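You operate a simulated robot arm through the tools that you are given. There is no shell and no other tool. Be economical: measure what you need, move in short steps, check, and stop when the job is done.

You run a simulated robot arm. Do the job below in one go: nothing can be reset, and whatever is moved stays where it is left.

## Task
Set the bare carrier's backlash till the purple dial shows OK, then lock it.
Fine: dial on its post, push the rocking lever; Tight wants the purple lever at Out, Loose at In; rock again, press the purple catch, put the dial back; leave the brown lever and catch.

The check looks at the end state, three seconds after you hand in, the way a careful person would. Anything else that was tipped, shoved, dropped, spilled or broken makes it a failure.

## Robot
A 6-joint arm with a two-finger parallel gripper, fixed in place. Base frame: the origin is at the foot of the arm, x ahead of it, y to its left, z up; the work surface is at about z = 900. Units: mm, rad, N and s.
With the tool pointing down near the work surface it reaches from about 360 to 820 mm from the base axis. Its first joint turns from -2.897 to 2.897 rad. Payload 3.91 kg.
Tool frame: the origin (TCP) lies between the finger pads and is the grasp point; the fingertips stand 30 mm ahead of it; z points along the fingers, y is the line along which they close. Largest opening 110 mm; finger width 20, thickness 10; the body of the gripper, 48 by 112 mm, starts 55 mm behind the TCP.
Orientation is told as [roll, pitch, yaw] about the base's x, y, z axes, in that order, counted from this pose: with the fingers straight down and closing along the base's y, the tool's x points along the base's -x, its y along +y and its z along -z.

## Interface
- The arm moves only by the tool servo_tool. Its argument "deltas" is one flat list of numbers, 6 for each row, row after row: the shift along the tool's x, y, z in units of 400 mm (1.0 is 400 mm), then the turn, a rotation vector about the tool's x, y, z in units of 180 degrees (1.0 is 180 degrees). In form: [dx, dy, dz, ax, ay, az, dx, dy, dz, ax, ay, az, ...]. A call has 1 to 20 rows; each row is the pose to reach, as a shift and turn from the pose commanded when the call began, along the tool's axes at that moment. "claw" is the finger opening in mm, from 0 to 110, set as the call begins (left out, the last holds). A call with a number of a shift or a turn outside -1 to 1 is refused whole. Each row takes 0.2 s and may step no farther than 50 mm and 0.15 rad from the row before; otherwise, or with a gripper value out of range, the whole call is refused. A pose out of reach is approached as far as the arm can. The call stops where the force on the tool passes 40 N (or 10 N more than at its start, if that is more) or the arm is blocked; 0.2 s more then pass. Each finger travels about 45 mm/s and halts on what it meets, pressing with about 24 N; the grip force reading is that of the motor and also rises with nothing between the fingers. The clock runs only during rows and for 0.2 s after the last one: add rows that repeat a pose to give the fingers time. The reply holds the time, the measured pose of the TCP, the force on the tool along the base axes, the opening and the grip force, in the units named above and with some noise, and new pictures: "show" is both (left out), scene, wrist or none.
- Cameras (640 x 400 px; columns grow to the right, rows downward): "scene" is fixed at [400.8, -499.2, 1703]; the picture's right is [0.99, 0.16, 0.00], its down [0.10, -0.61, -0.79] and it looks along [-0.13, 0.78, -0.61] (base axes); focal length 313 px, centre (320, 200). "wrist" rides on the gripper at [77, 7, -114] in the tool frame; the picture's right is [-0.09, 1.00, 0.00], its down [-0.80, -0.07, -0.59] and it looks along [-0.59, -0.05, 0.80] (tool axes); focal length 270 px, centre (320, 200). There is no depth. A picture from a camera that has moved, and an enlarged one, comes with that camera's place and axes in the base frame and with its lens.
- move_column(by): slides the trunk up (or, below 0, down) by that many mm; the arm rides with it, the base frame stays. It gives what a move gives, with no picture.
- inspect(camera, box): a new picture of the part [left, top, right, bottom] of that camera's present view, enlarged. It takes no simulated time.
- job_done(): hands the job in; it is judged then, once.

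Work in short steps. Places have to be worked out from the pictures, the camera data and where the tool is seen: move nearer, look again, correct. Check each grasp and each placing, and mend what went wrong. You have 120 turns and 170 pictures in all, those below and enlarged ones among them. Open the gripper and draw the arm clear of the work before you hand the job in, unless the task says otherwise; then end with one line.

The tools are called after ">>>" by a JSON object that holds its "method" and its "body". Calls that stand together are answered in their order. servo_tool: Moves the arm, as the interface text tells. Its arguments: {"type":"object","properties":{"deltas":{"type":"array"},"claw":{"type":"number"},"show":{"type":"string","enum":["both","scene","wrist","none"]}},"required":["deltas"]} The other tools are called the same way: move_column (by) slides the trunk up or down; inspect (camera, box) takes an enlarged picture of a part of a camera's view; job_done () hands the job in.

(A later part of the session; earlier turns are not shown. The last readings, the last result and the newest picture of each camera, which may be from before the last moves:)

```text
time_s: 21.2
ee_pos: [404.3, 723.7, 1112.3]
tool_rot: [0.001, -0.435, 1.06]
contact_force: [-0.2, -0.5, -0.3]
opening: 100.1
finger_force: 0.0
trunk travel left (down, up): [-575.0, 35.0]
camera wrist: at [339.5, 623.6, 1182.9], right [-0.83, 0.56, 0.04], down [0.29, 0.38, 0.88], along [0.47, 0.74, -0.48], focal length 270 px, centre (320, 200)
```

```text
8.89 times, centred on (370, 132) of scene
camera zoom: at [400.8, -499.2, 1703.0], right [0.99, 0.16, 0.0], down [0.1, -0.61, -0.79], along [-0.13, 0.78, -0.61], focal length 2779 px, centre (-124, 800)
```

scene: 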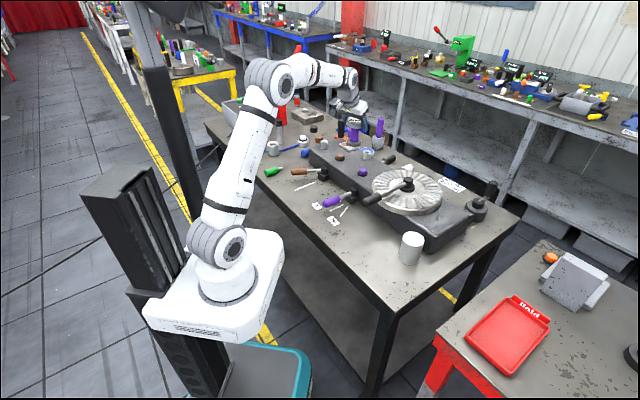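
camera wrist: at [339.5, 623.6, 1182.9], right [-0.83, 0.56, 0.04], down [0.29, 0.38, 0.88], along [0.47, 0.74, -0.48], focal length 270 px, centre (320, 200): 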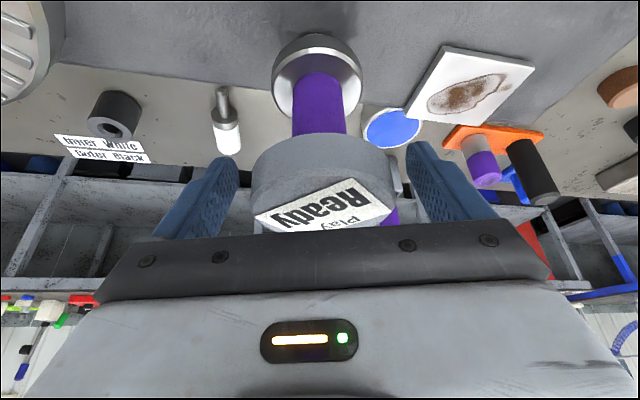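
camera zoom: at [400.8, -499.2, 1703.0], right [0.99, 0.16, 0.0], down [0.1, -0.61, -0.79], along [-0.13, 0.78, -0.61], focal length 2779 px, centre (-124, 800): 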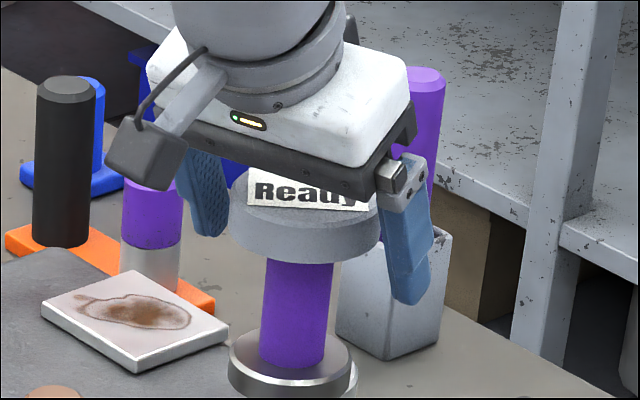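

Released; the dial stands upright. I retreat back along the tool axis and check it.

>>> {"method": "servo_tool", "body": {"deltas": [0, 0, -0.08, 0, 0, 0, 0, 0, -0.18, 0, 0, 0, 0, 0, -0.3, 0, 0, 0], "show": "wrist"}}

>>> {"method": "inspect", "body": {"camera": "scene", "box": [340, 115, 400, 160]}}

```text
time_s: 22.0
ee_pos: [377.5, 679.1, 1223.9]
tool_rot: [0.0, -0.438, 1.061]
contact_force: [-0.4, 0.0, -0.4]
opening: 99.9
finger_force: 0.2
trunk travel left (down, up): [-575.0, 35.0]
camera wrist: at [313.7, 578.5, 1295.2], right [-0.83, 0.56, 0.04], down [0.29, 0.38, 0.88], along [0.47, 0.74, -0.48], focal length 270 px, centre (320, 200)
```

wrist: 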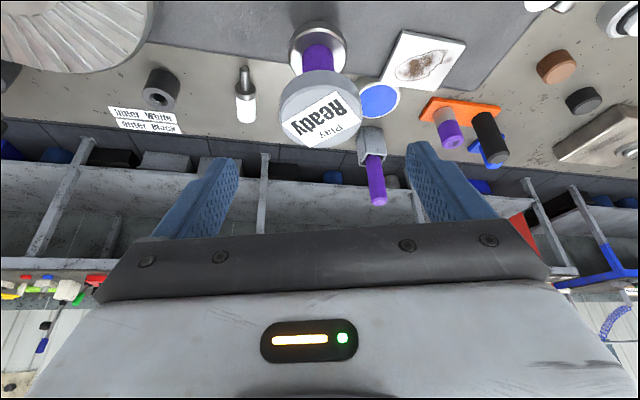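

```text
8.89 times, centred on (370, 138) of scene
camera zoom: at [400.8, -499.2, 1703.0], right [0.99, 0.16, 0.0], down [0.1, -0.61, -0.79], along [-0.13, 0.78, -0.61], focal length 2779 px, centre (-124, 756)
```

zoom: 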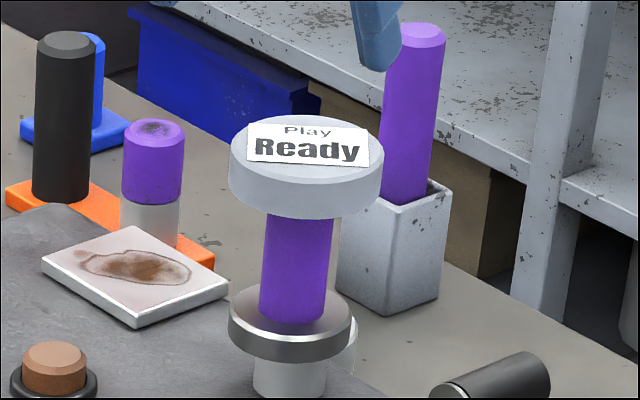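

Dial stands seated on post A. Now I bring the tool vertical and closed over toward the turntable's black rocking lever (tip ≈ (409,337,1050), pivot ≈ (554,488)) to look at it.

>>> {"method": "servo_tool", "body": {"deltas": [0.0892, -0.0536, -0.0306, 0, 0.0232, 0, 0.1783, -0.1072, -0.0612, 0, 0.0463, 0, 0.2675, -0.1608, -0.0918, 0, 0.0695, 0, 0.3567, -0.2143, -0.1223, 0, 0.0926, 0, 0.4458, -0.2679, -0.1529, 0, 0.1158, 0, 0.535, -0.3215, -0.1835, 0, 0.1389, 0], "claw": 0, "show": "wrist"}}

>>> {"method": "inspect", "body": {"camera": "wrist", "box": [60, 0, 440, 240]}}

```text
time_s: 23.4
ee_pos: [380.2, 419.4, 1196.7]
tool_rot: [0.003, 0.0, 1.06]
contact_force: [0.5, -0.7, 0.7]
opening: 0.1
finger_force: 23.5
trunk travel left (down, up): [-575.0, 35.0]
camera wrist: at [336.7, 355.7, 1310.9], right [-0.83, 0.56, 0.0], down [0.45, 0.66, 0.59], along [0.33, 0.49, -0.8], focal length 270 px, centre (320, 200)
```

wrist: 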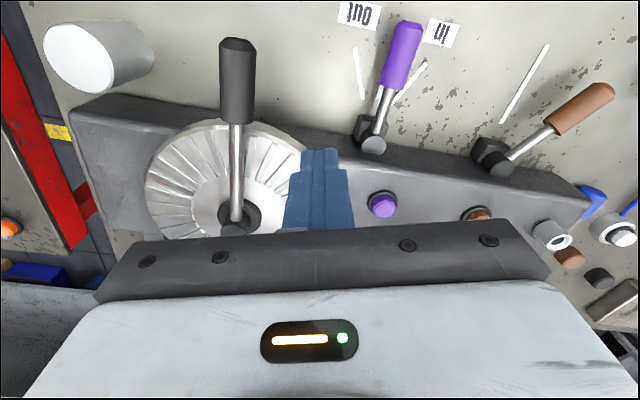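

```text
1.67 times, centred on (250, 120) of wrist
camera zoom: at [336.7, 355.7, 1310.9], right [-0.83, 0.56, 0.0], down [0.45, 0.66, 0.59], along [0.33, 0.49, -0.8], focal length 450 px, centre (437, 333)
```

zoom: 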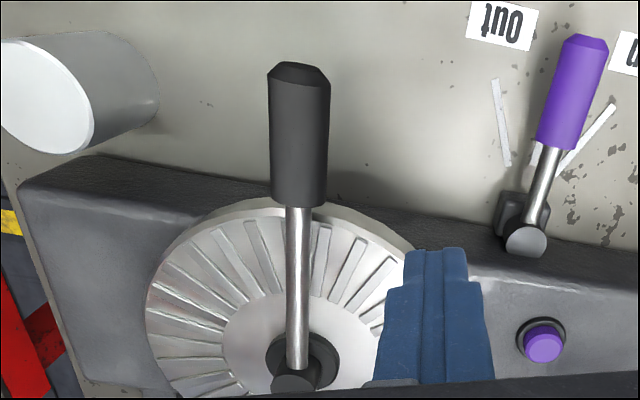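

The rocking lever's grip spans about (411,340)–(461,389) at z≈1045. I lower the closed fingers beside it (on the purple-lever side) to tip height ~1025.

>>> {"method": "servo_tool", "body": {"deltas": [0, 0, 0.12, 0, 0, 0, 0, 0, 0.24, 0, 0, 0, 0, 0, 0.355, 0, 0, 0], "show": "both"}}

>>> {"method": "inspect", "body": {"camera": "scene", "box": [320, 160, 440, 235]}}

```text
time_s: 24.2
ee_pos: [380.7, 421.5, 1050.8]
tool_rot: [0.0, 0.001, 1.061]
contact_force: [0.5, 1.0, -1.1]
opening: 0.0
finger_force: 23.9
trunk travel left (down, up): [-575.0, 35.0]
camera wrist: at [336.4, 357.0, 1166.5], right [-0.83, 0.56, 0.0], down [0.45, 0.66, 0.59], along [0.33, 0.49, -0.8], focal length 270 px, centre (320, 200)
```

scene: 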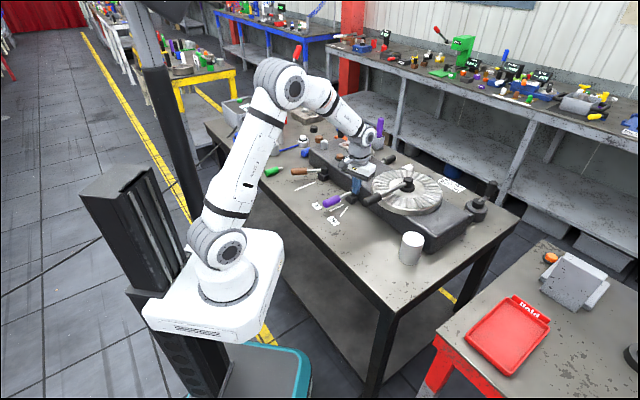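
wrist: 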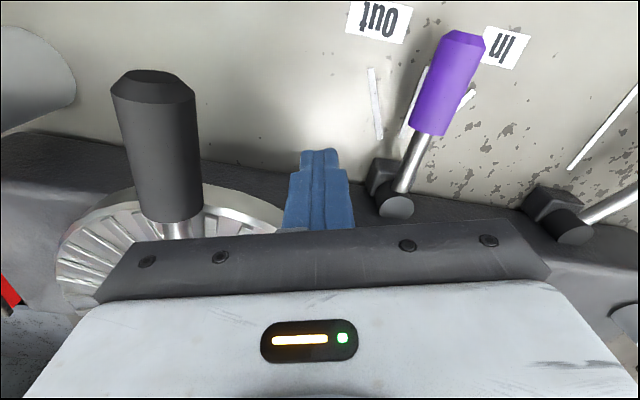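

```text
5.33 times, centred on (380, 198) of scene
camera zoom: at [400.8, -499.2, 1703.0], right [0.99, 0.16, 0.0], down [0.1, -0.61, -0.79], along [-0.13, 0.78, -0.61], focal length 1668 px, centre (0, 213)
```

zoom: 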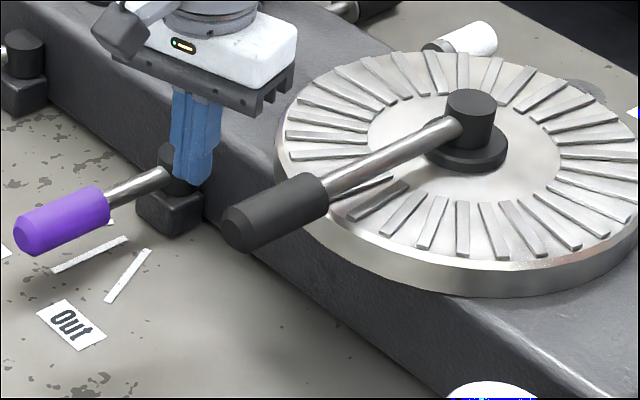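

Fingers are beside the grip and clear. I push sideways toward (+x,-y) in 14 mm steps, expecting contact at ~54 mm and about 30 mm of push.

>>> {"method": "servo_tool", "body": {"deltas": [0.009, -0.0343, 0, 0, 0, 0, 0.018, -0.0686, 0, 0, 0, 0, 0.027, -0.1029, 0, 0, 0, 0, 0.0361, -0.1371, 0, 0, 0, 0, 0.0451, -0.1714, 0, 0, 0, 0, 0.0541, -0.2057, 0, 0, 0, 0], "show": "wrist"}}

>>> {"method": "inspect", "body": {"camera": "scene", "box": [320, 110, 450, 235]}}

```text
time_s: 25.6
ee_pos: [442.8, 361.5, 1055.7]
tool_rot: [-0.001, -0.001, 1.062]
contact_force: [0.9, 0.7, 0.1]
opening: 0.3
finger_force: 23.2
trunk travel left (down, up): [-575.0, 35.0]
camera wrist: at [399.1, 295.5, 1170.2], right [-0.83, 0.56, 0.0], down [0.45, 0.66, 0.59], along [0.33, 0.49, -0.8], focal length 270 px, centre (320, 200)
```

wrist: 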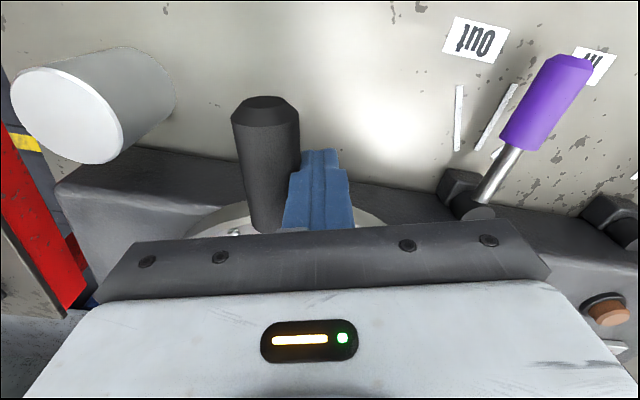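

```text
3.20 times, centred on (385, 172) of scene
camera zoom: at [400.8, -499.2, 1703.0], right [0.99, 0.16, 0.0], down [0.1, -0.61, -0.79], along [-0.13, 0.78, -0.61], focal length 1000 px, centre (112, 288)
```

zoom: 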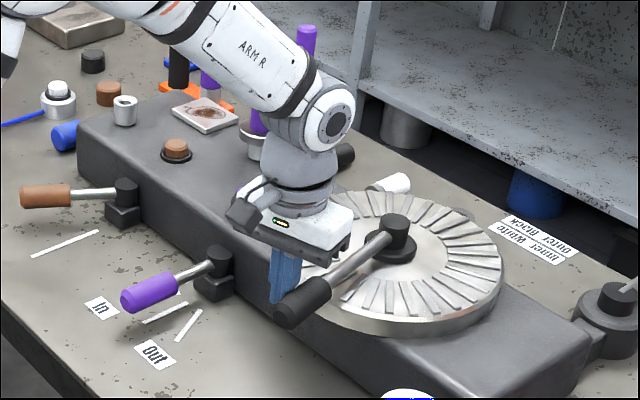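

The lever is moving freely with the fingers. I push 40 mm more, watching for its stop.

>>> {"method": "servo_tool", "body": {"deltas": [0.0051, -0.0194, 0, 0, 0, 0, 0.0102, -0.0387, 0, 0, 0, 0, 0.0153, -0.0581, 0, 0, 0, 0, 0.0204, -0.0774, 0, 0, 0, 0, 0.0255, -0.0968, 0, 0, 0, 0], "show": "wrist"}}

>>> {"method": "inspect", "body": {"camera": "scene", "box": [320, 110, 450, 235]}}

```text
time_s: 26.8
ee_pos: [466.6, 336.2, 1054.7]
tool_rot: [-0.001, 0.0, 1.062]
contact_force: [-24.0, 26.3, 0.8]
opening: 0.0
finger_force: 23.9
trunk travel left (down, up): [-575.0, 35.0]
camera wrist: at [422.8, 272.9, 1169.4], right [-0.83, 0.56, 0.0], down [0.45, 0.67, 0.59], along [0.33, 0.49, -0.8], focal length 270 px, centre (320, 200)
```

wrist: 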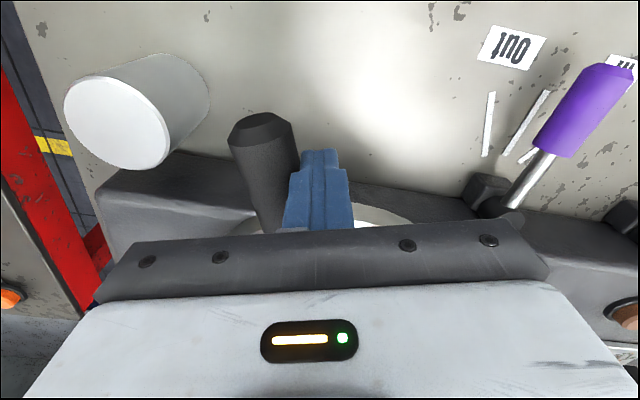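

```text
3.20 times, centred on (385, 172) of scene
camera zoom: at [400.8, -499.2, 1703.0], right [0.99, 0.16, 0.0], down [0.1, -0.61, -0.79], along [-0.13, 0.78, -0.61], focal length 1000 px, centre (112, 288)
```

zoom: 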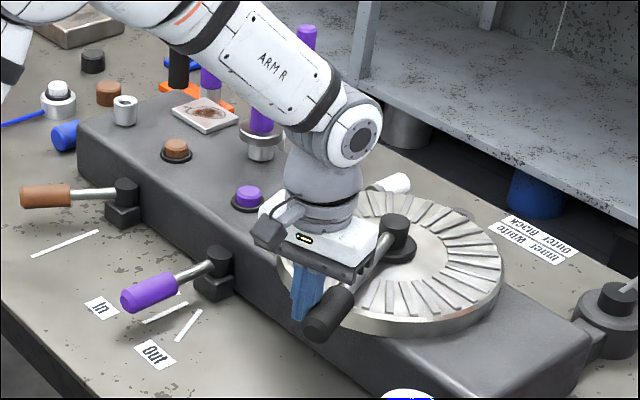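

The lever hit its stop (≈36 N). I back off along the same line and lift to view the dial.

>>> {"method": "servo_tool", "body": {"deltas": [-0.0318, 0.08, 0, 0, 0, 0, -0.0318, 0.121, 0, 0, 0, 0, 0.06, 0.121, -0.09, 0, 0, 0, 0.15, 0.121, -0.17, 0, 0, 0, 0.24, 0.121, -0.25, 0, 0, 0], "show": "wrist"}}

>>> {"method": "inspect", "body": {"camera": "scene", "box": [320, 110, 450, 235]}}

```text
refused: row 3 steps farther than a row can; nothing moved
```

```text
3.20 times, centred on (385, 172) of scene
camera zoom: at [400.8, -499.2, 1703.0], right [0.99, 0.16, 0.0], down [0.1, -0.61, -0.79], along [-0.13, 0.78, -0.61], focal length 1000 px, centre (112, 288)
```

zoom: 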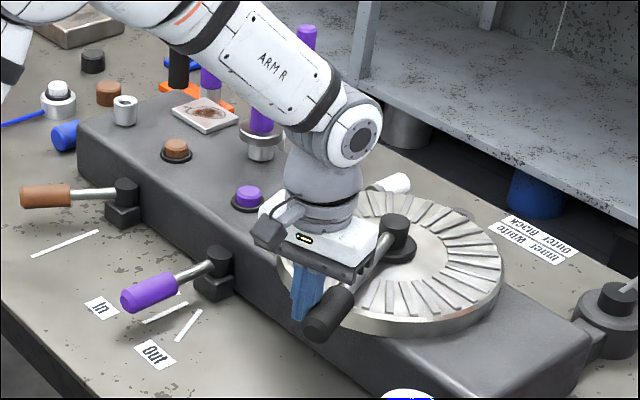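

A row was too long; I repeat with smaller steps.

>>> {"method": "servo_tool", "body": {"deltas": [-0.0318, 0.08, 0, 0, 0, 0, -0.0318, 0.121, 0, 0, 0, 0, 0.03, 0.121, -0.08, 0, 0, 0, 0.09, 0.121, -0.16, 0, 0, 0, 0.15, 0.121, -0.24, 0, 0, 0, 0.21, 0.121, -0.32, 0, 0, 0, 0.27, 0.121, -0.4, 0, 0, 0], "show": "wrist"}}

>>> {"method": "inspect", "body": {"camera": "scene", "box": [320, 110, 450, 235]}}

```text
time_s: 28.4
ee_pos: [373.0, 261.8, 1220.4]
tool_rot: [0.0, -0.002, 1.061]
contact_force: [0.4, -0.6, -0.6]
opening: 0.3
finger_force: 24.3
trunk travel left (down, up): [-575.0, 35.0]
camera wrist: at [328.7, 196.9, 1333.4], right [-0.83, 0.56, 0.0], down [0.45, 0.66, 0.6], along [0.34, 0.49, -0.8], focal length 270 px, centre (320, 200)
```

wrist: 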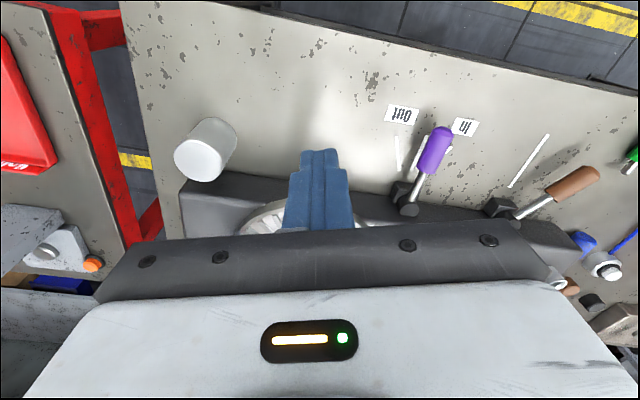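

```text
3.20 times, centred on (385, 172) of scene
camera zoom: at [400.8, -499.2, 1703.0], right [0.99, 0.16, 0.0], down [0.1, -0.61, -0.79], along [-0.13, 0.78, -0.61], focal length 1000 px, centre (112, 288)
```

zoom: 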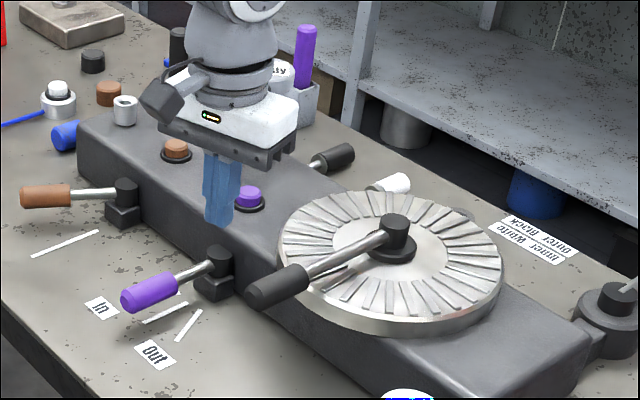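

The lever sprang back. I zoom on the visible bit of the dial.

>>> {"method": "inspect", "body": {"camera": "scene", "box": [355, 115, 395, 145]}}

```text
13.33 times, centred on (375, 130) of scene
camera zoom: at [400.8, -499.2, 1703.0], right [0.99, 0.16, 0.0], down [0.1, -0.61, -0.79], along [-0.13, 0.78, -0.61], focal length 4169 px, centre (-413, 1133)
```

zoom: 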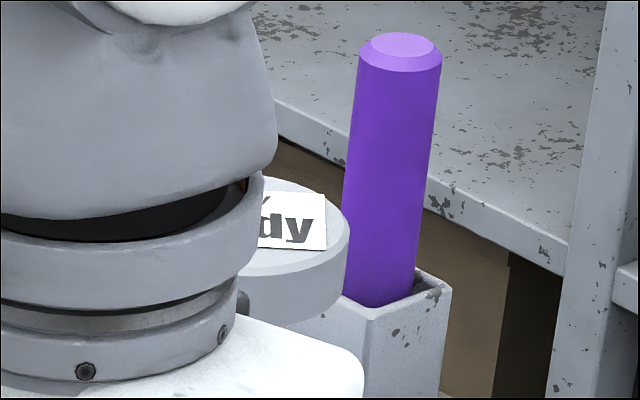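

Still "Ready". I check whether anything is special about the black/white handles behind the block and the post, by zooming the scene.

>>> {"method": "inspect", "body": {"camera": "scene", "box": [375, 145, 425, 180]}}

>>> {"method": "inspect", "body": {"camera": "scene", "box": [215, 85, 345, 170]}}

```text
11.43 times, centred on (400, 162) of scene
camera zoom: at [400.8, -499.2, 1703.0], right [0.99, 0.16, 0.0], down [0.1, -0.61, -0.79], along [-0.13, 0.78, -0.61], focal length 3573 px, centre (-594, 629)
```

zoom: 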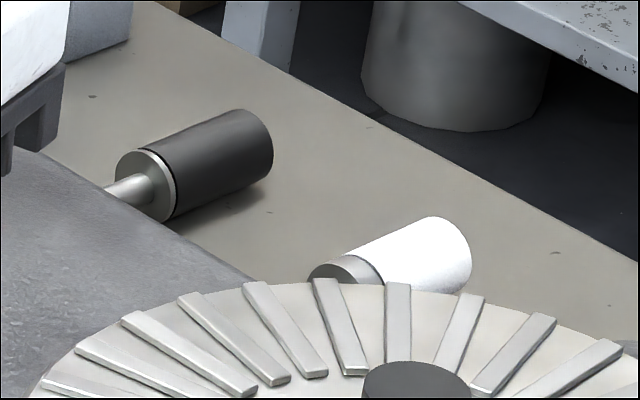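

```text
4.71 times, centred on (280, 128) of scene
camera zoom: at [400.8, -499.2, 1703.0], right [0.99, 0.16, 0.0], down [0.1, -0.61, -0.79], along [-0.13, 0.78, -0.61], focal length 1471 px, centre (508, 541)
```

zoom: 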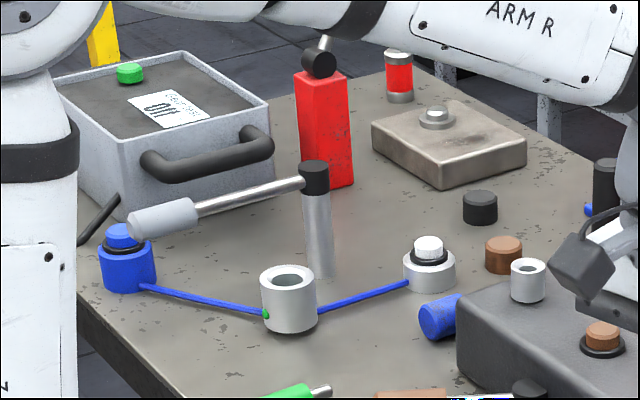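

Levers, catches and posts pair up so that post A belongs to purple. I'll rock the lever the other way too: go to its opposite side and lower.

>>> {"method": "servo_tool", "body": {"deltas": [-0.0875, -0.0523, 0, 0, 0, 0, -0.175, -0.1047, 0, 0, 0, 0, -0.2625, -0.157, 0, 0, 0, 0, -0.2625, -0.157, 0.1031, 0, 0, 0, -0.2625, -0.157, 0.2063, 0, 0, 0, -0.2625, -0.157, 0.3094, 0, 0, 0, -0.2625, -0.157, 0.4125, 0, 0, 0], "show": "wrist"}}

>>> {"method": "inspect", "body": {"camera": "scene", "box": [330, 110, 430, 220]}}

```text
time_s: 30.0
ee_pos: [484.3, 325.0, 1045.9]
tool_rot: [0.003, 0.001, 1.062]
contact_force: [-0.4, -0.7, 0.0]
opening: 0.0
finger_force: 23.9
trunk travel left (down, up): [-575.0, 35.0]
camera wrist: at [440.6, 260.4, 1159.8], right [-0.83, 0.56, 0.0], down [0.45, 0.66, 0.59], along [0.33, 0.49, -0.8], focal length 270 px, centre (320, 200)
```

wrist: 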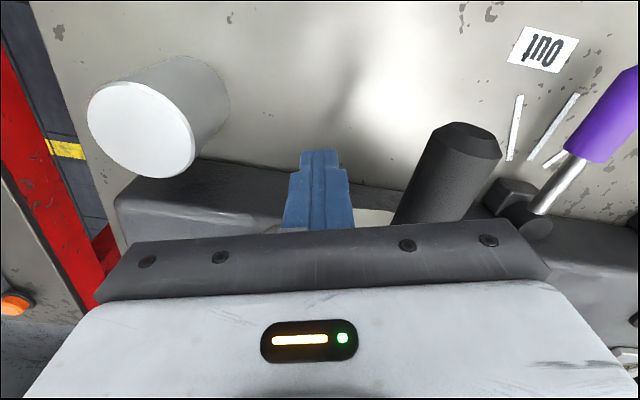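

```text
3.64 times, centred on (380, 165) of scene
camera zoom: at [400.8, -499.2, 1703.0], right [0.99, 0.16, 0.0], down [0.1, -0.61, -0.79], along [-0.13, 0.78, -0.61], focal length 1137 px, centre (102, 327)
```

zoom: 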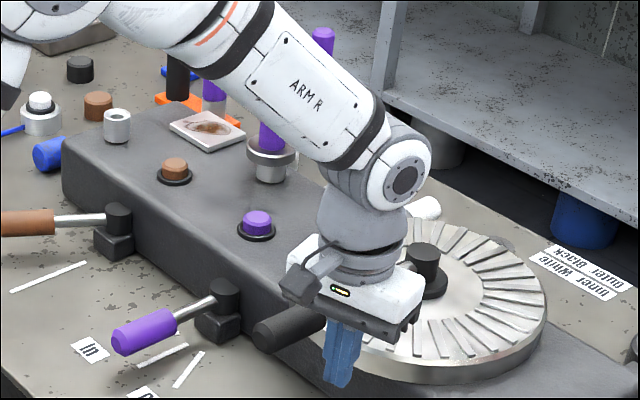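

Fingers are on the other side of the grip. I push toward (-x,+y) in 14 mm steps up to its stop.

>>> {"method": "servo_tool", "body": {"deltas": [-0.0089, 0.0339, 0, 0, 0, 0, -0.0178, 0.0678, 0, 0, 0, 0, -0.0267, 0.1016, 0, 0, 0, 0, -0.0356, 0.1355, 0, 0, 0, 0, -0.0446, 0.1694, 0, 0, 0, 0, -0.0535, 0.2033, 0, 0, 0, 0, -0.0624, 0.2372, 0, 0, 0, 0], "show": "none"}}

>>> {"method": "inspect", "body": {"camera": "scene", "box": [330, 110, 430, 220]}}

```text
time_s: 30.9
ee_pos: [459.3, 348.5, 1047.9]
tool_rot: [-0.004, -0.003, 1.055]
contact_force: [26.0, -22.4, -2.1]
opening: 0.0
finger_force: 23.9
trunk travel left (down, up): [-575.0, 35.0]
stopped in row 4: the force on the tool passed its limit (the readings are from after the stop); the commanded pose is now the measured one
```

```text
3.64 times, centred on (380, 165) of scene
camera zoom: at [400.8, -499.2, 1703.0], right [0.99, 0.16, 0.0], down [0.1, -0.61, -0.79], along [-0.13, 0.78, -0.61], focal length 1137 px, centre (102, 327)
```

zoom: 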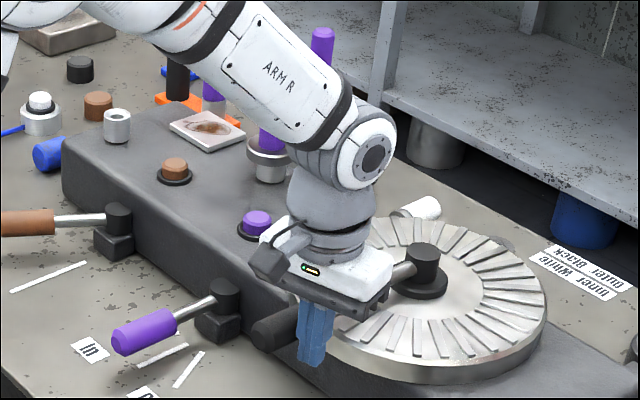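

The lever rests against this stop, so it only rocks the first way. I back away and clear the view to examine the dial.

>>> {"method": "servo_tool", "body": {"deltas": [0.0268, -0.1016, 0, 0, 0, 0, 0.0268, -0.1016, -0.12, 0, 0, 0, 0.0268, -0.1016, -0.24, 0, 0, 0, 0.12, -0.1016, -0.3, 0, 0, 0, 0.22, -0.1016, -0.36, 0, 0, 0, 0.32, -0.1016, -0.42, 0, 0, 0], "show": "scene"}}

>>> {"method": "inspect", "body": {"camera": "scene", "box": [350, 115, 395, 160]}}

```text
time_s: 32.3
ee_pos: [420.9, 221.3, 1214.4]
tool_rot: [-0.006, -0.002, 1.059]
contact_force: [-0.3, -0.7, 0.8]
opening: 0.0
finger_force: 24.3
trunk travel left (down, up): [-575.0, 35.0]
```

scene: 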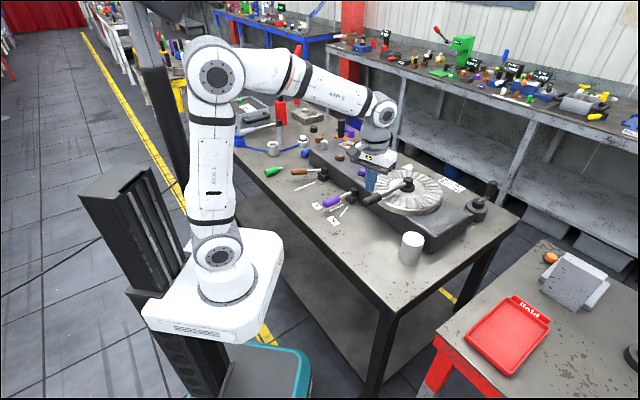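

```text
8.89 times, centred on (372, 138) of scene
camera zoom: at [400.8, -499.2, 1703.0], right [0.99, 0.16, 0.0], down [0.1, -0.61, -0.79], along [-0.13, 0.78, -0.61], focal length 2779 px, centre (-147, 756)
```

zoom: 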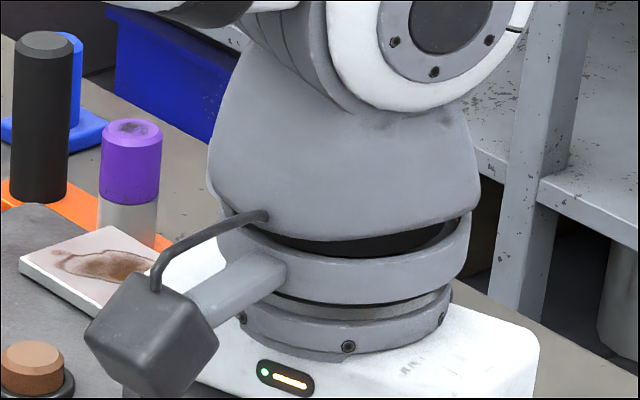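

The arm hides it; I move the wrist camera, tilted, to look at the dial from in front.

>>> {"method": "servo_tool", "body": {"deltas": [-0.0784, 0.0766, -0.005, 0, -0.0174, 0, -0.1569, 0.1533, -0.01, 0, -0.0347, 0, -0.2353, 0.2299, -0.015, 0, -0.0521, 0, -0.3138, 0.3065, -0.02, 0, -0.0694, 0, -0.3922, 0.3831, -0.025, 0, -0.0868, 0, -0.4706, 0.4598, -0.03, 0, -0.1042, 0, -0.5491, 0.5364, -0.035, 0, -0.1215, 0, -0.6275, 0.613, -0.04, 0, -0.1389, 0], "show": "wrist"}}

>>> {"method": "inspect", "body": {"camera": "wrist", "box": [200, 0, 440, 200]}}

>>> {"method": "inspect", "body": {"camera": "scene", "box": [350, 115, 395, 160]}}

```text
time_s: 34.1
ee_pos: [333.6, 558.4, 1233.1]
tool_rot: [-0.007, -0.439, 1.059]
contact_force: [0.2, 1.1, 0.6]
opening: 0.0
finger_force: 24.0
trunk travel left (down, up): [-575.0, 35.0]
camera wrist: at [267.8, 458.1, 1304.2], right [-0.83, 0.56, 0.03], down [0.29, 0.38, 0.88], along [0.48, 0.74, -0.48], focal length 270 px, centre (320, 200)
```

wrist: 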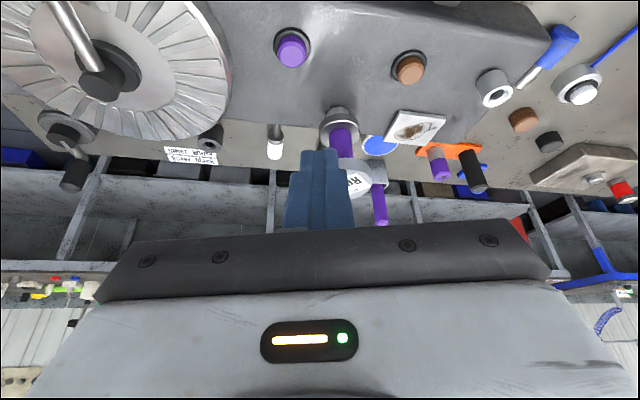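

```text
2.00 times, centred on (320, 100) of wrist
camera zoom: at [267.8, 458.1, 1304.2], right [-0.83, 0.56, 0.03], down [0.29, 0.38, 0.88], along [0.48, 0.74, -0.48], focal length 541 px, centre (320, 400)
```

zoom: 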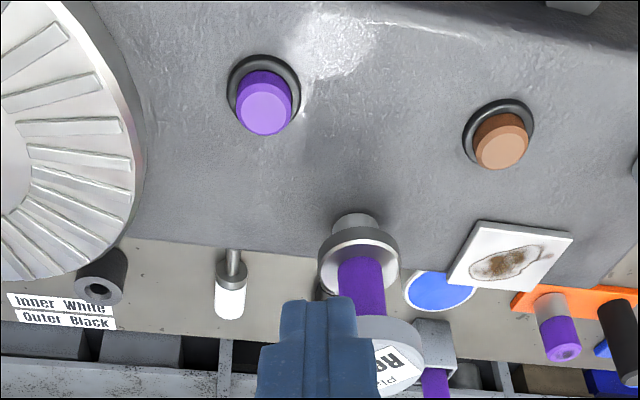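

```text
8.89 times, centred on (372, 138) of scene
camera zoom: at [400.8, -499.2, 1703.0], right [0.99, 0.16, 0.0], down [0.1, -0.61, -0.79], along [-0.13, 0.78, -0.61], focal length 2779 px, centre (-147, 756)
```

zoom: 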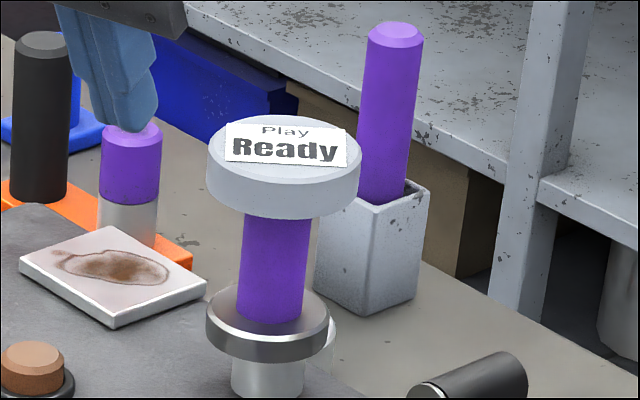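

The dial sits centred on the post but reads "Ready". Perhaps it reads while the lever is pushed, so I'll push again with the tool tilted low so the scene camera keeps sight of the dial. First I reorient near the lever.

>>> {"method": "servo_tool", "body": {"deltas": [0.0666, -0.08, -0.0104, 0.0122, 0, 0.0261, 0.1332, -0.16, -0.0208, 0.0243, 0, 0.0521, 0.1998, -0.24, -0.0312, 0.0365, 0, 0.0782, 0.2664, -0.32, -0.0416, 0.0486, 0, 0.1042], "show": "none"}}

>>> {"method": "servo_tool", "body": {"deltas": [0, 0, 0, 0, -0.037, 0, 0, 0, 0, 0, -0.0741, 0, 0, 0, 0, 0, -0.1111, 0], "show": "both"}}

```text
time_s: 35.1
ee_pos: [394.3, 407.8, 1201.8]
tool_rot: [-0.003, -0.439, 0.699]
contact_force: [0.6, 0.1, 0.0]
opening: 0.3
finger_force: 23.8
trunk travel left (down, up): [-575.0, 35.0]
```

```text
time_s: 35.9
ee_pos: [394.8, 405.6, 1201.4]
tool_rot: [-0.005, -0.789, 0.702]
contact_force: [0.4, 0.4, 0.0]
opening: 0.0
finger_force: 24.6
trunk travel left (down, up): [-575.0, 35.0]
camera wrist: at [286.8, 323.9, 1227.5], right [-0.59, 0.8, 0.06], down [0.15, 0.04, 0.99], along [0.79, 0.6, -0.15], focal length 270 px, centre (320, 200)
```

scene: 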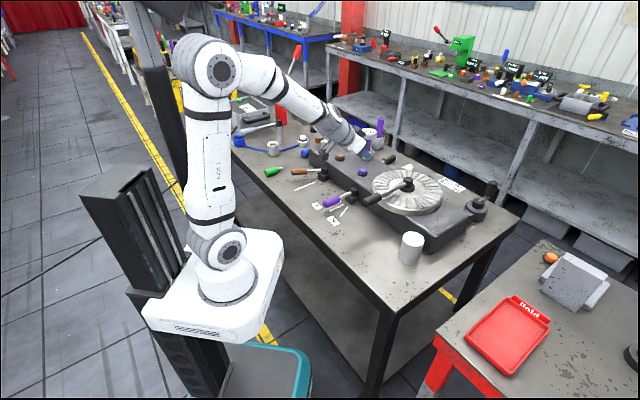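
wrist: 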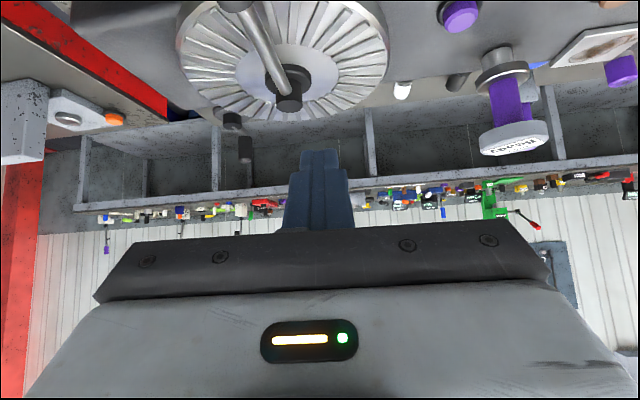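

I lower straight down ~149 mm beside the lever grip.

>>> {"method": "servo_tool", "body": {"deltas": [0.066, 0, 0.0657, 0, 0, 0, 0.132, 0, 0.1313, 0, 0, 0, 0.198, 0, 0.197, 0, 0, 0, 0.264, 0, 0.2626, 0, 0, 0], "show": "both"}}

>>> {"method": "inspect", "body": {"camera": "scene", "box": [330, 110, 430, 220]}}

```text
time_s: 36.9
ee_pos: [395.9, 406.7, 1050.2]
tool_rot: [-0.005, -0.786, 0.702]
contact_force: [-0.9, 1.0, 0.1]
opening: 0.1
finger_force: 24.2
trunk travel left (down, up): [-575.0, 35.0]
camera wrist: at [287.8, 324.1, 1076.4], right [-0.59, 0.8, 0.06], down [0.15, 0.04, 0.99], along [0.79, 0.59, -0.15], focal length 270 px, centre (320, 200)
```

scene: 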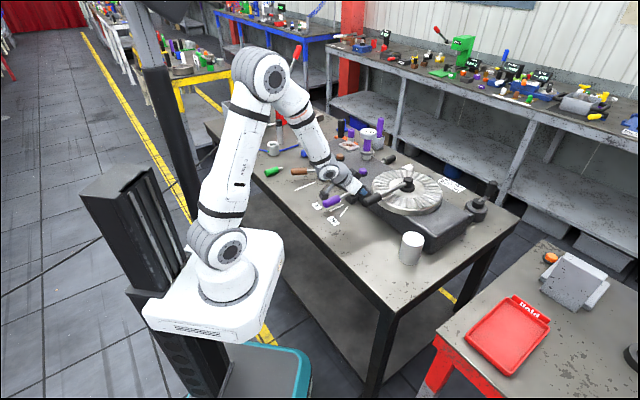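
wrist: 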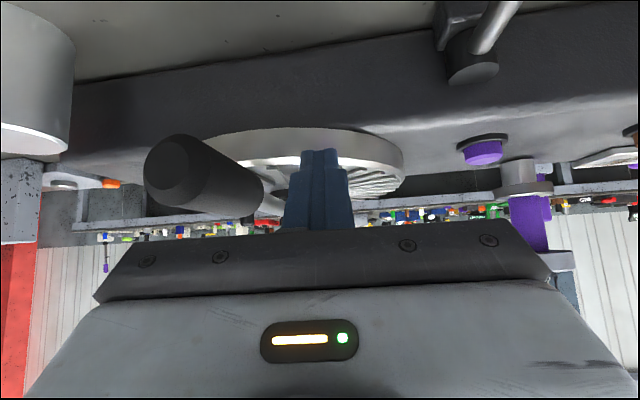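

```text
3.64 times, centred on (380, 165) of scene
camera zoom: at [400.8, -499.2, 1703.0], right [0.99, 0.16, 0.0], down [0.1, -0.61, -0.79], along [-0.13, 0.78, -0.61], focal length 1137 px, centre (102, 327)
```

zoom: 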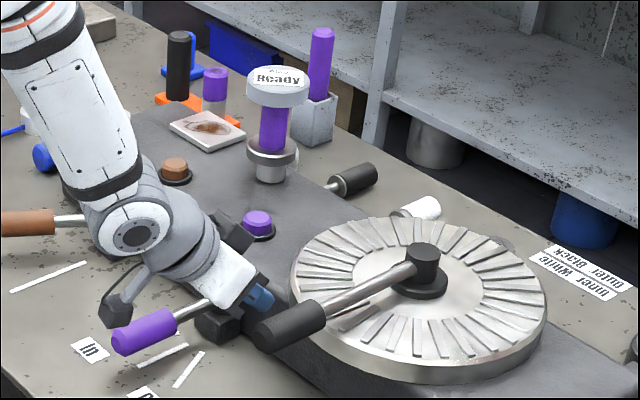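

Excellent: the dial is in full view. I push the lever sideways toward its stop and look at the dial while it's held.

>>> {"method": "servo_tool", "body": {"deltas": [-0.002, -0.0287, 0.002, 0, 0, 0, -0.0041, -0.0575, 0.0041, 0, 0, 0, -0.0061, -0.0862, 0.0061, 0, 0, 0, -0.0081, -0.115, 0.0082, 0, 0, 0, -0.0102, -0.1437, 0.0102, 0, 0, 0, -0.0122, -0.1725, 0.0123, 0, 0, 0, -0.0142, -0.2012, 0.0143, 0, 0, 0, -0.0163, -0.23, 0.0164, 0, 0, 0, -0.0183, -0.2587, 0.0184, 0, 0, 0], "show": "none"}}

>>> {"method": "inspect", "body": {"camera": "scene", "box": [330, 110, 430, 220]}}

```text
time_s: 38.9
ee_pos: [437.8, 364.7, 1052.0]
tool_rot: [-0.017, -0.784, 0.699]
contact_force: [-0.7, 1.0, -0.8]
opening: 0.0
finger_force: 24.2
out of reach, approached as far as the arm can: row 6, 7, 8, 9
trunk travel left (down, up): [-575.0, 35.0]
```

```text
3.64 times, centred on (380, 165) of scene
camera zoom: at [400.8, -499.2, 1703.0], right [0.99, 0.16, 0.0], down [0.1, -0.61, -0.79], along [-0.13, 0.78, -0.61], focal length 1137 px, centre (102, 327)
```

zoom: 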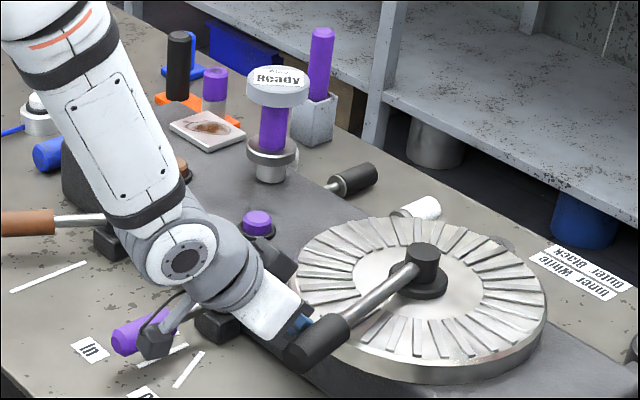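

Inner reach limit at this tilt stopped it half way. I reduce the tilt by 15° and then continue pushing gradually.

>>> {"method": "servo_tool", "body": {"deltas": [0.0068, 0.096, -0.0068, 0, 0.03, 0, 0.0068, 0.096, -0.0068, 0, 0.06, 0, 0.0068, 0.096, -0.0068, 0, 0.0833, 0, 0.0048, 0.0672, -0.0048, 0, 0.0833, 0, 0.0027, 0.0385, -0.0027, 0, 0.0833, 0, 0.0014, 0.0193, -0.0014, 0, 0.0833, 0, 0, 0, 0, 0, 0.0833, 0], "show": "none"}}

>>> {"method": "inspect", "body": {"camera": "scene", "box": [330, 110, 430, 220]}}

```text
time_s: 40.5
ee_pos: [440.5, 361.3, 1049.8]
tool_rot: [-0.003, -0.526, 0.696]
contact_force: [0.3, 0.1, -0.3]
opening: 0.0
finger_force: 23.8
out of reach, approached as far as the arm can: row 3, 4
trunk travel left (down, up): [-575.0, 35.0]
```

```text
3.64 times, centred on (380, 165) of scene
camera zoom: at [400.8, -499.2, 1703.0], right [0.99, 0.16, 0.0], down [0.1, -0.61, -0.79], along [-0.13, 0.78, -0.61], focal length 1137 px, centre (102, 327)
```

zoom: 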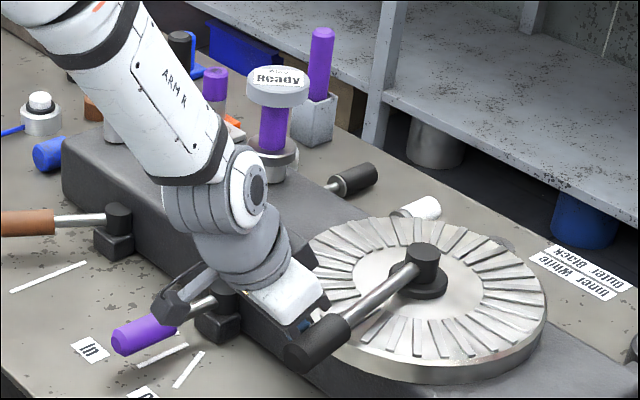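

Now at tilt 30° with the dial still in view. I push 32 mm further.

>>> {"method": "servo_tool", "body": {"deltas": [-0.001, -0.02, 0.001, 0, 0, 0, -0.002, -0.04, 0.002, 0, 0, 0, -0.003, -0.06, 0.003, 0, 0, 0, -0.004, -0.08, 0.004, 0, 0, 0], "show": "none"}}

>>> {"method": "inspect", "body": {"camera": "scene", "box": [330, 110, 430, 220]}}

```text
time_s: 41.5
ee_pos: [460.9, 342.7, 1048.6]
tool_rot: [-0.005, -0.525, 0.702]
contact_force: [-3.5, 5.5, -1.5]
opening: 0.0
finger_force: 24.2
trunk travel left (down, up): [-575.0, 35.0]
```

```text
3.64 times, centred on (380, 165) of scene
camera zoom: at [400.8, -499.2, 1703.0], right [0.99, 0.16, 0.0], down [0.1, -0.61, -0.79], along [-0.13, 0.78, -0.61], focal length 1137 px, centre (102, 327)
```

zoom: 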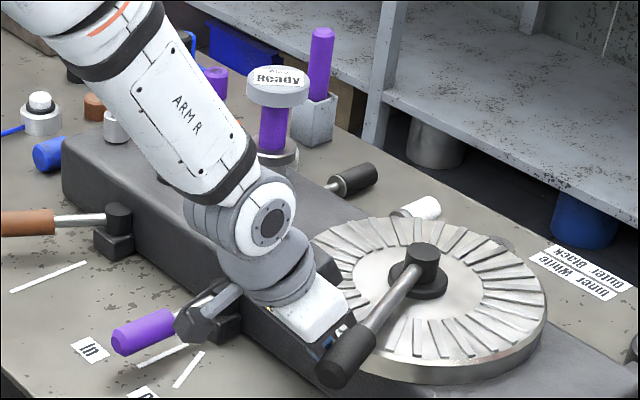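

Force is only just rising; I push 8 mm more to the hard stop and look at the dial.

>>> {"method": "servo_tool", "body": {"deltas": [0, -0.01, 0, 0, 0, 0, 0, -0.02, 0, 0, 0, 0], "show": "none"}}

>>> {"method": "inspect", "body": {"camera": "scene", "box": [330, 110, 430, 220]}}

```text
time_s: 42.1
ee_pos: [463.8, 341.8, 1048.3]
tool_rot: [-0.007, -0.527, 0.713]
contact_force: [-18.2, 19.3, -0.2]
opening: 0.1
finger_force: 23.9
trunk travel left (down, up): [-575.0, 35.0]
stopped in row 2: the force on the tool passed its limit (the readings are from after the stop); the commanded pose is now the measured one
```

```text
3.64 times, centred on (380, 165) of scene
camera zoom: at [400.8, -499.2, 1703.0], right [0.99, 0.16, 0.0], down [0.1, -0.61, -0.79], along [-0.13, 0.78, -0.61], focal length 1137 px, centre (102, 327)
```

zoom: 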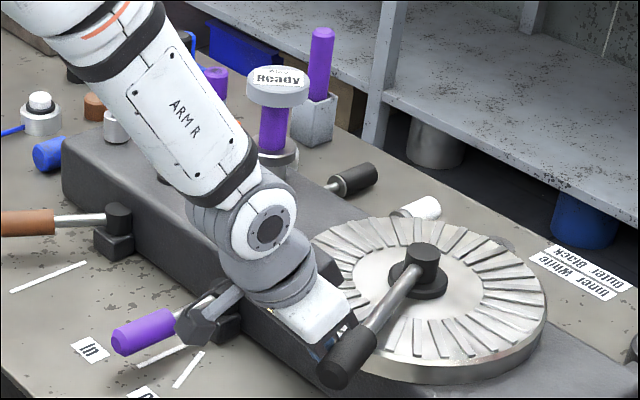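

Even at full push the dial keeps "Ready", so it isn't registering on the post — probably not seated (my estimates put it ~2–3 mm short radially). I'll back off, regrasp the dial and try to seat it.

>>> {"method": "servo_tool", "body": {"deltas": [0, 0.06, 0, 0, 0, 0, 0, 0.11, 0, 0, 0, 0, -0.055, 0.11, -0.095, 0, 0, 0, -0.11, 0.11, -0.19, 0, 0, 0, -0.165, 0.11, -0.285, 0, 0, 0, -0.22, 0.11, -0.38, 0, 0, 0], "claw": 0, "show": "none"}}

>>> {"method": "servo_tool", "body": {"deltas": [0, 0, 0, -0.0141, 0.007, -0.0244, 0, 0, 0, -0.0282, 0.014, -0.0488, 0, 0, 0, -0.0423, 0.021, -0.0733, 0, 0, 0, -0.0564, 0.028, -0.0977], "claw": 100, "show": "wrist"}}

```text
time_s: 43.5
ee_pos: [436.2, 371.0, 1223.8]
tool_rot: [-0.005, -0.526, 0.705]
contact_force: [0.6, -0.4, 0.3]
opening: 0.3
finger_force: 23.4
trunk travel left (down, up): [-575.0, 35.0]
```

```text
time_s: 44.5
ee_pos: [436.8, 370.9, 1223.9]
tool_rot: [0.011, -0.439, 1.052]
contact_force: [-0.3, 0.1, 0.7]
opening: 86.4
finger_force: 0.0
trunk travel left (down, up): [-575.0, 35.0]
camera wrist: at [373.2, 269.8, 1294.3], right [-0.83, 0.56, 0.05], down [0.3, 0.37, 0.88], along [0.47, 0.74, -0.48], focal length 270 px, centre (320, 200)
```

wrist: 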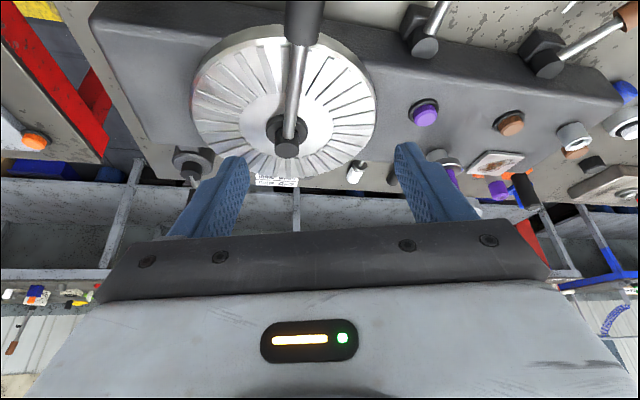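

I move back to the pre-grasp point behind the dial, trimming the tiny roll error.

>>> {"method": "servo_tool", "body": {"deltas": [-0.077, 0.0728, 0.0361, 0.0023, 0, -0.0026, -0.154, 0.1456, 0.0723, 0.0023, 0, -0.0026, -0.231, 0.2184, 0.1084, 0.0023, 0, -0.0026, -0.308, 0.2911, 0.1446, 0.0023, 0, -0.0026, -0.385, 0.3639, 0.1807, 0.0023, 0, -0.0026, -0.462, 0.4367, 0.2169, 0.0023, 0, -0.0026, -0.539, 0.5095, 0.253, 0.0023, 0, -0.0026], "claw": 105, "show": "wrist"}}

>>> {"method": "inspect", "body": {"camera": "wrist", "box": [240, 0, 400, 160]}}

```text
time_s: 46.1
ee_pos: [376.6, 685.1, 1225.6]
tool_rot: [0.0, -0.439, 1.06]
contact_force: [-1.1, 0.4, 0.2]
opening: 105.0
finger_force: 0.1
trunk travel left (down, up): [-575.0, 35.0]
camera wrist: at [313.0, 584.0, 1295.6], right [-0.83, 0.56, 0.04], down [0.29, 0.38, 0.88], along [0.47, 0.74, -0.48], focal length 270 px, centre (320, 200)
```

wrist: 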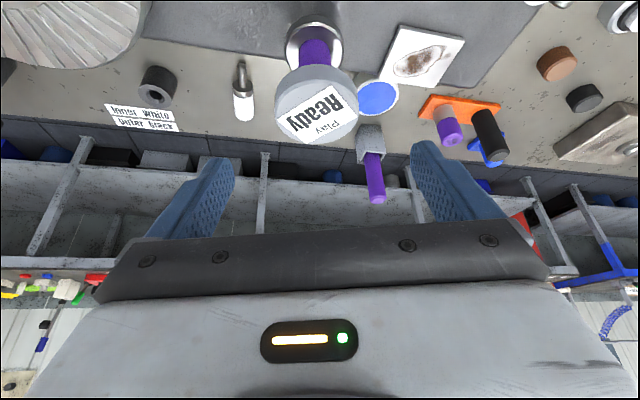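

```text
2.50 times, centred on (320, 80) of wrist
camera zoom: at [313.0, 584.0, 1295.6], right [-0.83, 0.56, 0.04], down [0.29, 0.38, 0.88], along [0.47, 0.74, -0.48], focal length 676 px, centre (320, 500)
```

zoom: 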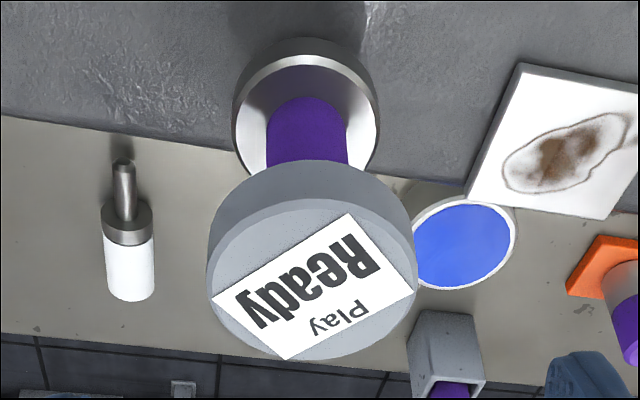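

The dial is upright. I slide forward to the earlier grasp pose around its head.

>>> {"method": "servo_tool", "body": {"deltas": [0.0034, -0.0132, 0.0764, 0, 0, 0, 0.0069, -0.0132, 0.1528, 0, 0, 0, 0.0103, -0.0132, 0.2292, 0, 0, 0, 0.0137, -0.0132, 0.3056, 0, 0, 0], "show": "wrist"}}

>>> {"method": "inspect", "body": {"camera": "scene", "box": [350, 120, 390, 160]}}

```text
time_s: 47.1
ee_pos: [405.2, 720.9, 1110.6]
tool_rot: [0.001, -0.438, 1.061]
contact_force: [-0.3, 1.0, 0.3]
opening: 105.1
finger_force: 0.1
trunk travel left (down, up): [-575.0, 35.0]
camera wrist: at [340.4, 620.3, 1181.8], right [-0.83, 0.56, 0.04], down [0.29, 0.38, 0.88], along [0.47, 0.74, -0.48], focal length 270 px, centre (320, 200)
```

wrist: 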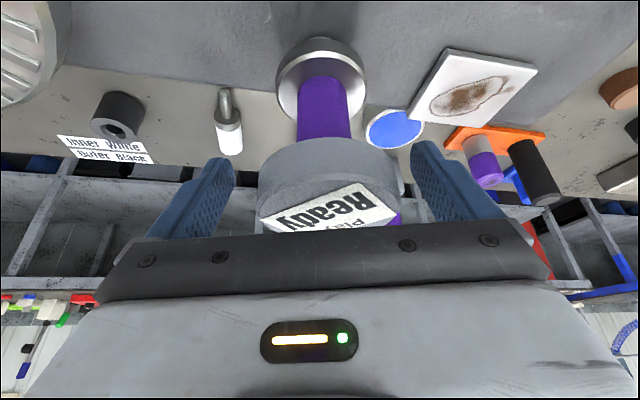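

```text
10.00 times, centred on (370, 140) of scene
camera zoom: at [400.8, -499.2, 1703.0], right [0.99, 0.16, 0.0], down [0.1, -0.61, -0.79], along [-0.13, 0.78, -0.61], focal length 3127 px, centre (-180, 800)
```

zoom: 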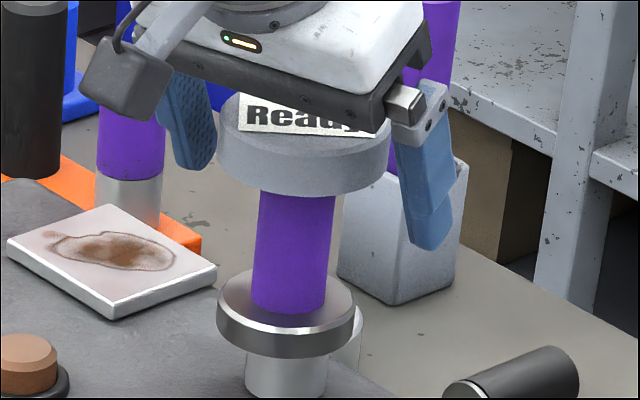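

I shift 2.5 mm to centre on the head, then close.

>>> {"method": "servo_tool", "body": {"deltas": [0, 0.006, 0, 0, 0, 0], "show": "none"}}

>>> {"method": "servo_tool", "body": {"deltas": [0, 0, 0, 0, 0, 0, 0, 0, 0, 0, 0, 0, 0, 0, 0, 0, 0, 0, 0, 0, 0, 0, 0, 0], "claw": 50, "show": "none"}}

>>> {"method": "servo_tool", "body": {"deltas": [-0.0029, 0, 0.0013, 0, 0, 0, -0.0057, 0, 0.0027, 0, 0, 0, -0.0035, 0, 0.0072, 0, 0, 0, -0.0035, 0, 0.0072, 0, 0, 0], "show": "none"}}

>>> {"method": "inspect", "body": {"camera": "scene", "box": [350, 130, 390, 160]}}

>>> {"method": "inspect", "body": {"camera": "wrist", "box": [240, 0, 400, 100]}}

```text
time_s: 47.5
ee_pos: [402.3, 721.4, 1110.6]
tool_rot: [-0.002, -0.439, 1.062]
contact_force: [-1.0, 0.2, -0.1]
opening: 105.2
finger_force: 0.1
trunk travel left (down, up): [-575.0, 35.0]
```

```text
time_s: 48.5
ee_pos: [400.8, 720.6, 1112.1]
tool_rot: [-0.001, -0.439, 1.062]
contact_force: [-0.8, 1.0, 0.7]
opening: 71.0
finger_force: 24.3
trunk travel left (down, up): [-575.0, 35.0]
```

```text
time_s: 49.5
ee_pos: [404.9, 721.8, 1113.4]
tool_rot: [0.001, -0.442, 1.062]
contact_force: [2.1, 0.1, 3.7]
opening: 70.9
finger_force: 24.0
trunk travel left (down, up): [-575.0, 35.0]
```

```text
13.33 times, centred on (370, 145) of scene
camera zoom: at [400.8, -499.2, 1703.0], right [0.99, 0.16, 0.0], down [0.1, -0.61, -0.79], along [-0.13, 0.78, -0.61], focal length 4169 px, centre (-347, 933)
```

zoom: 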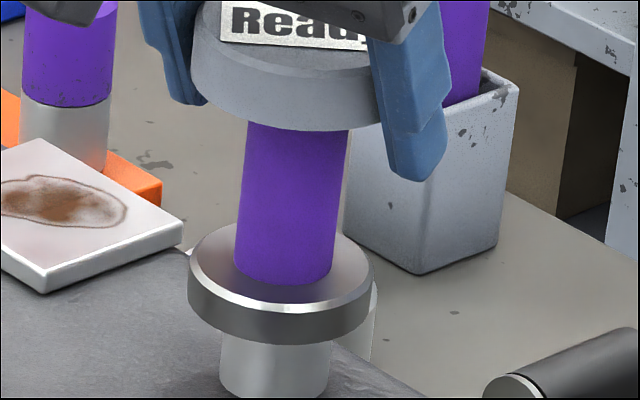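

```text
4.00 times, centred on (320, 50) of wrist
camera zoom: at [339.6, 620.6, 1182.2], right [-0.83, 0.56, 0.04], down [0.29, 0.38, 0.88], along [0.47, 0.74, -0.47], focal length 1081 px, centre (320, 800)
```

zoom: 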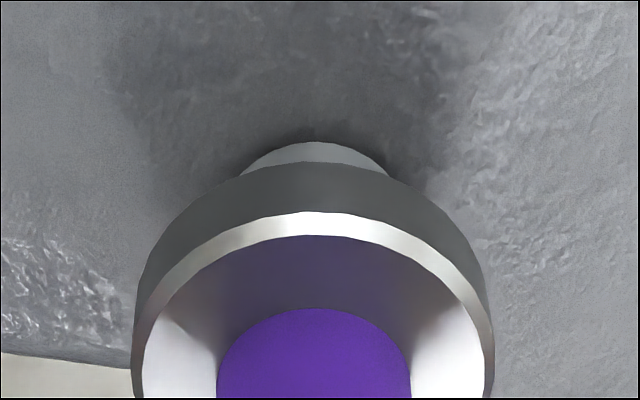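

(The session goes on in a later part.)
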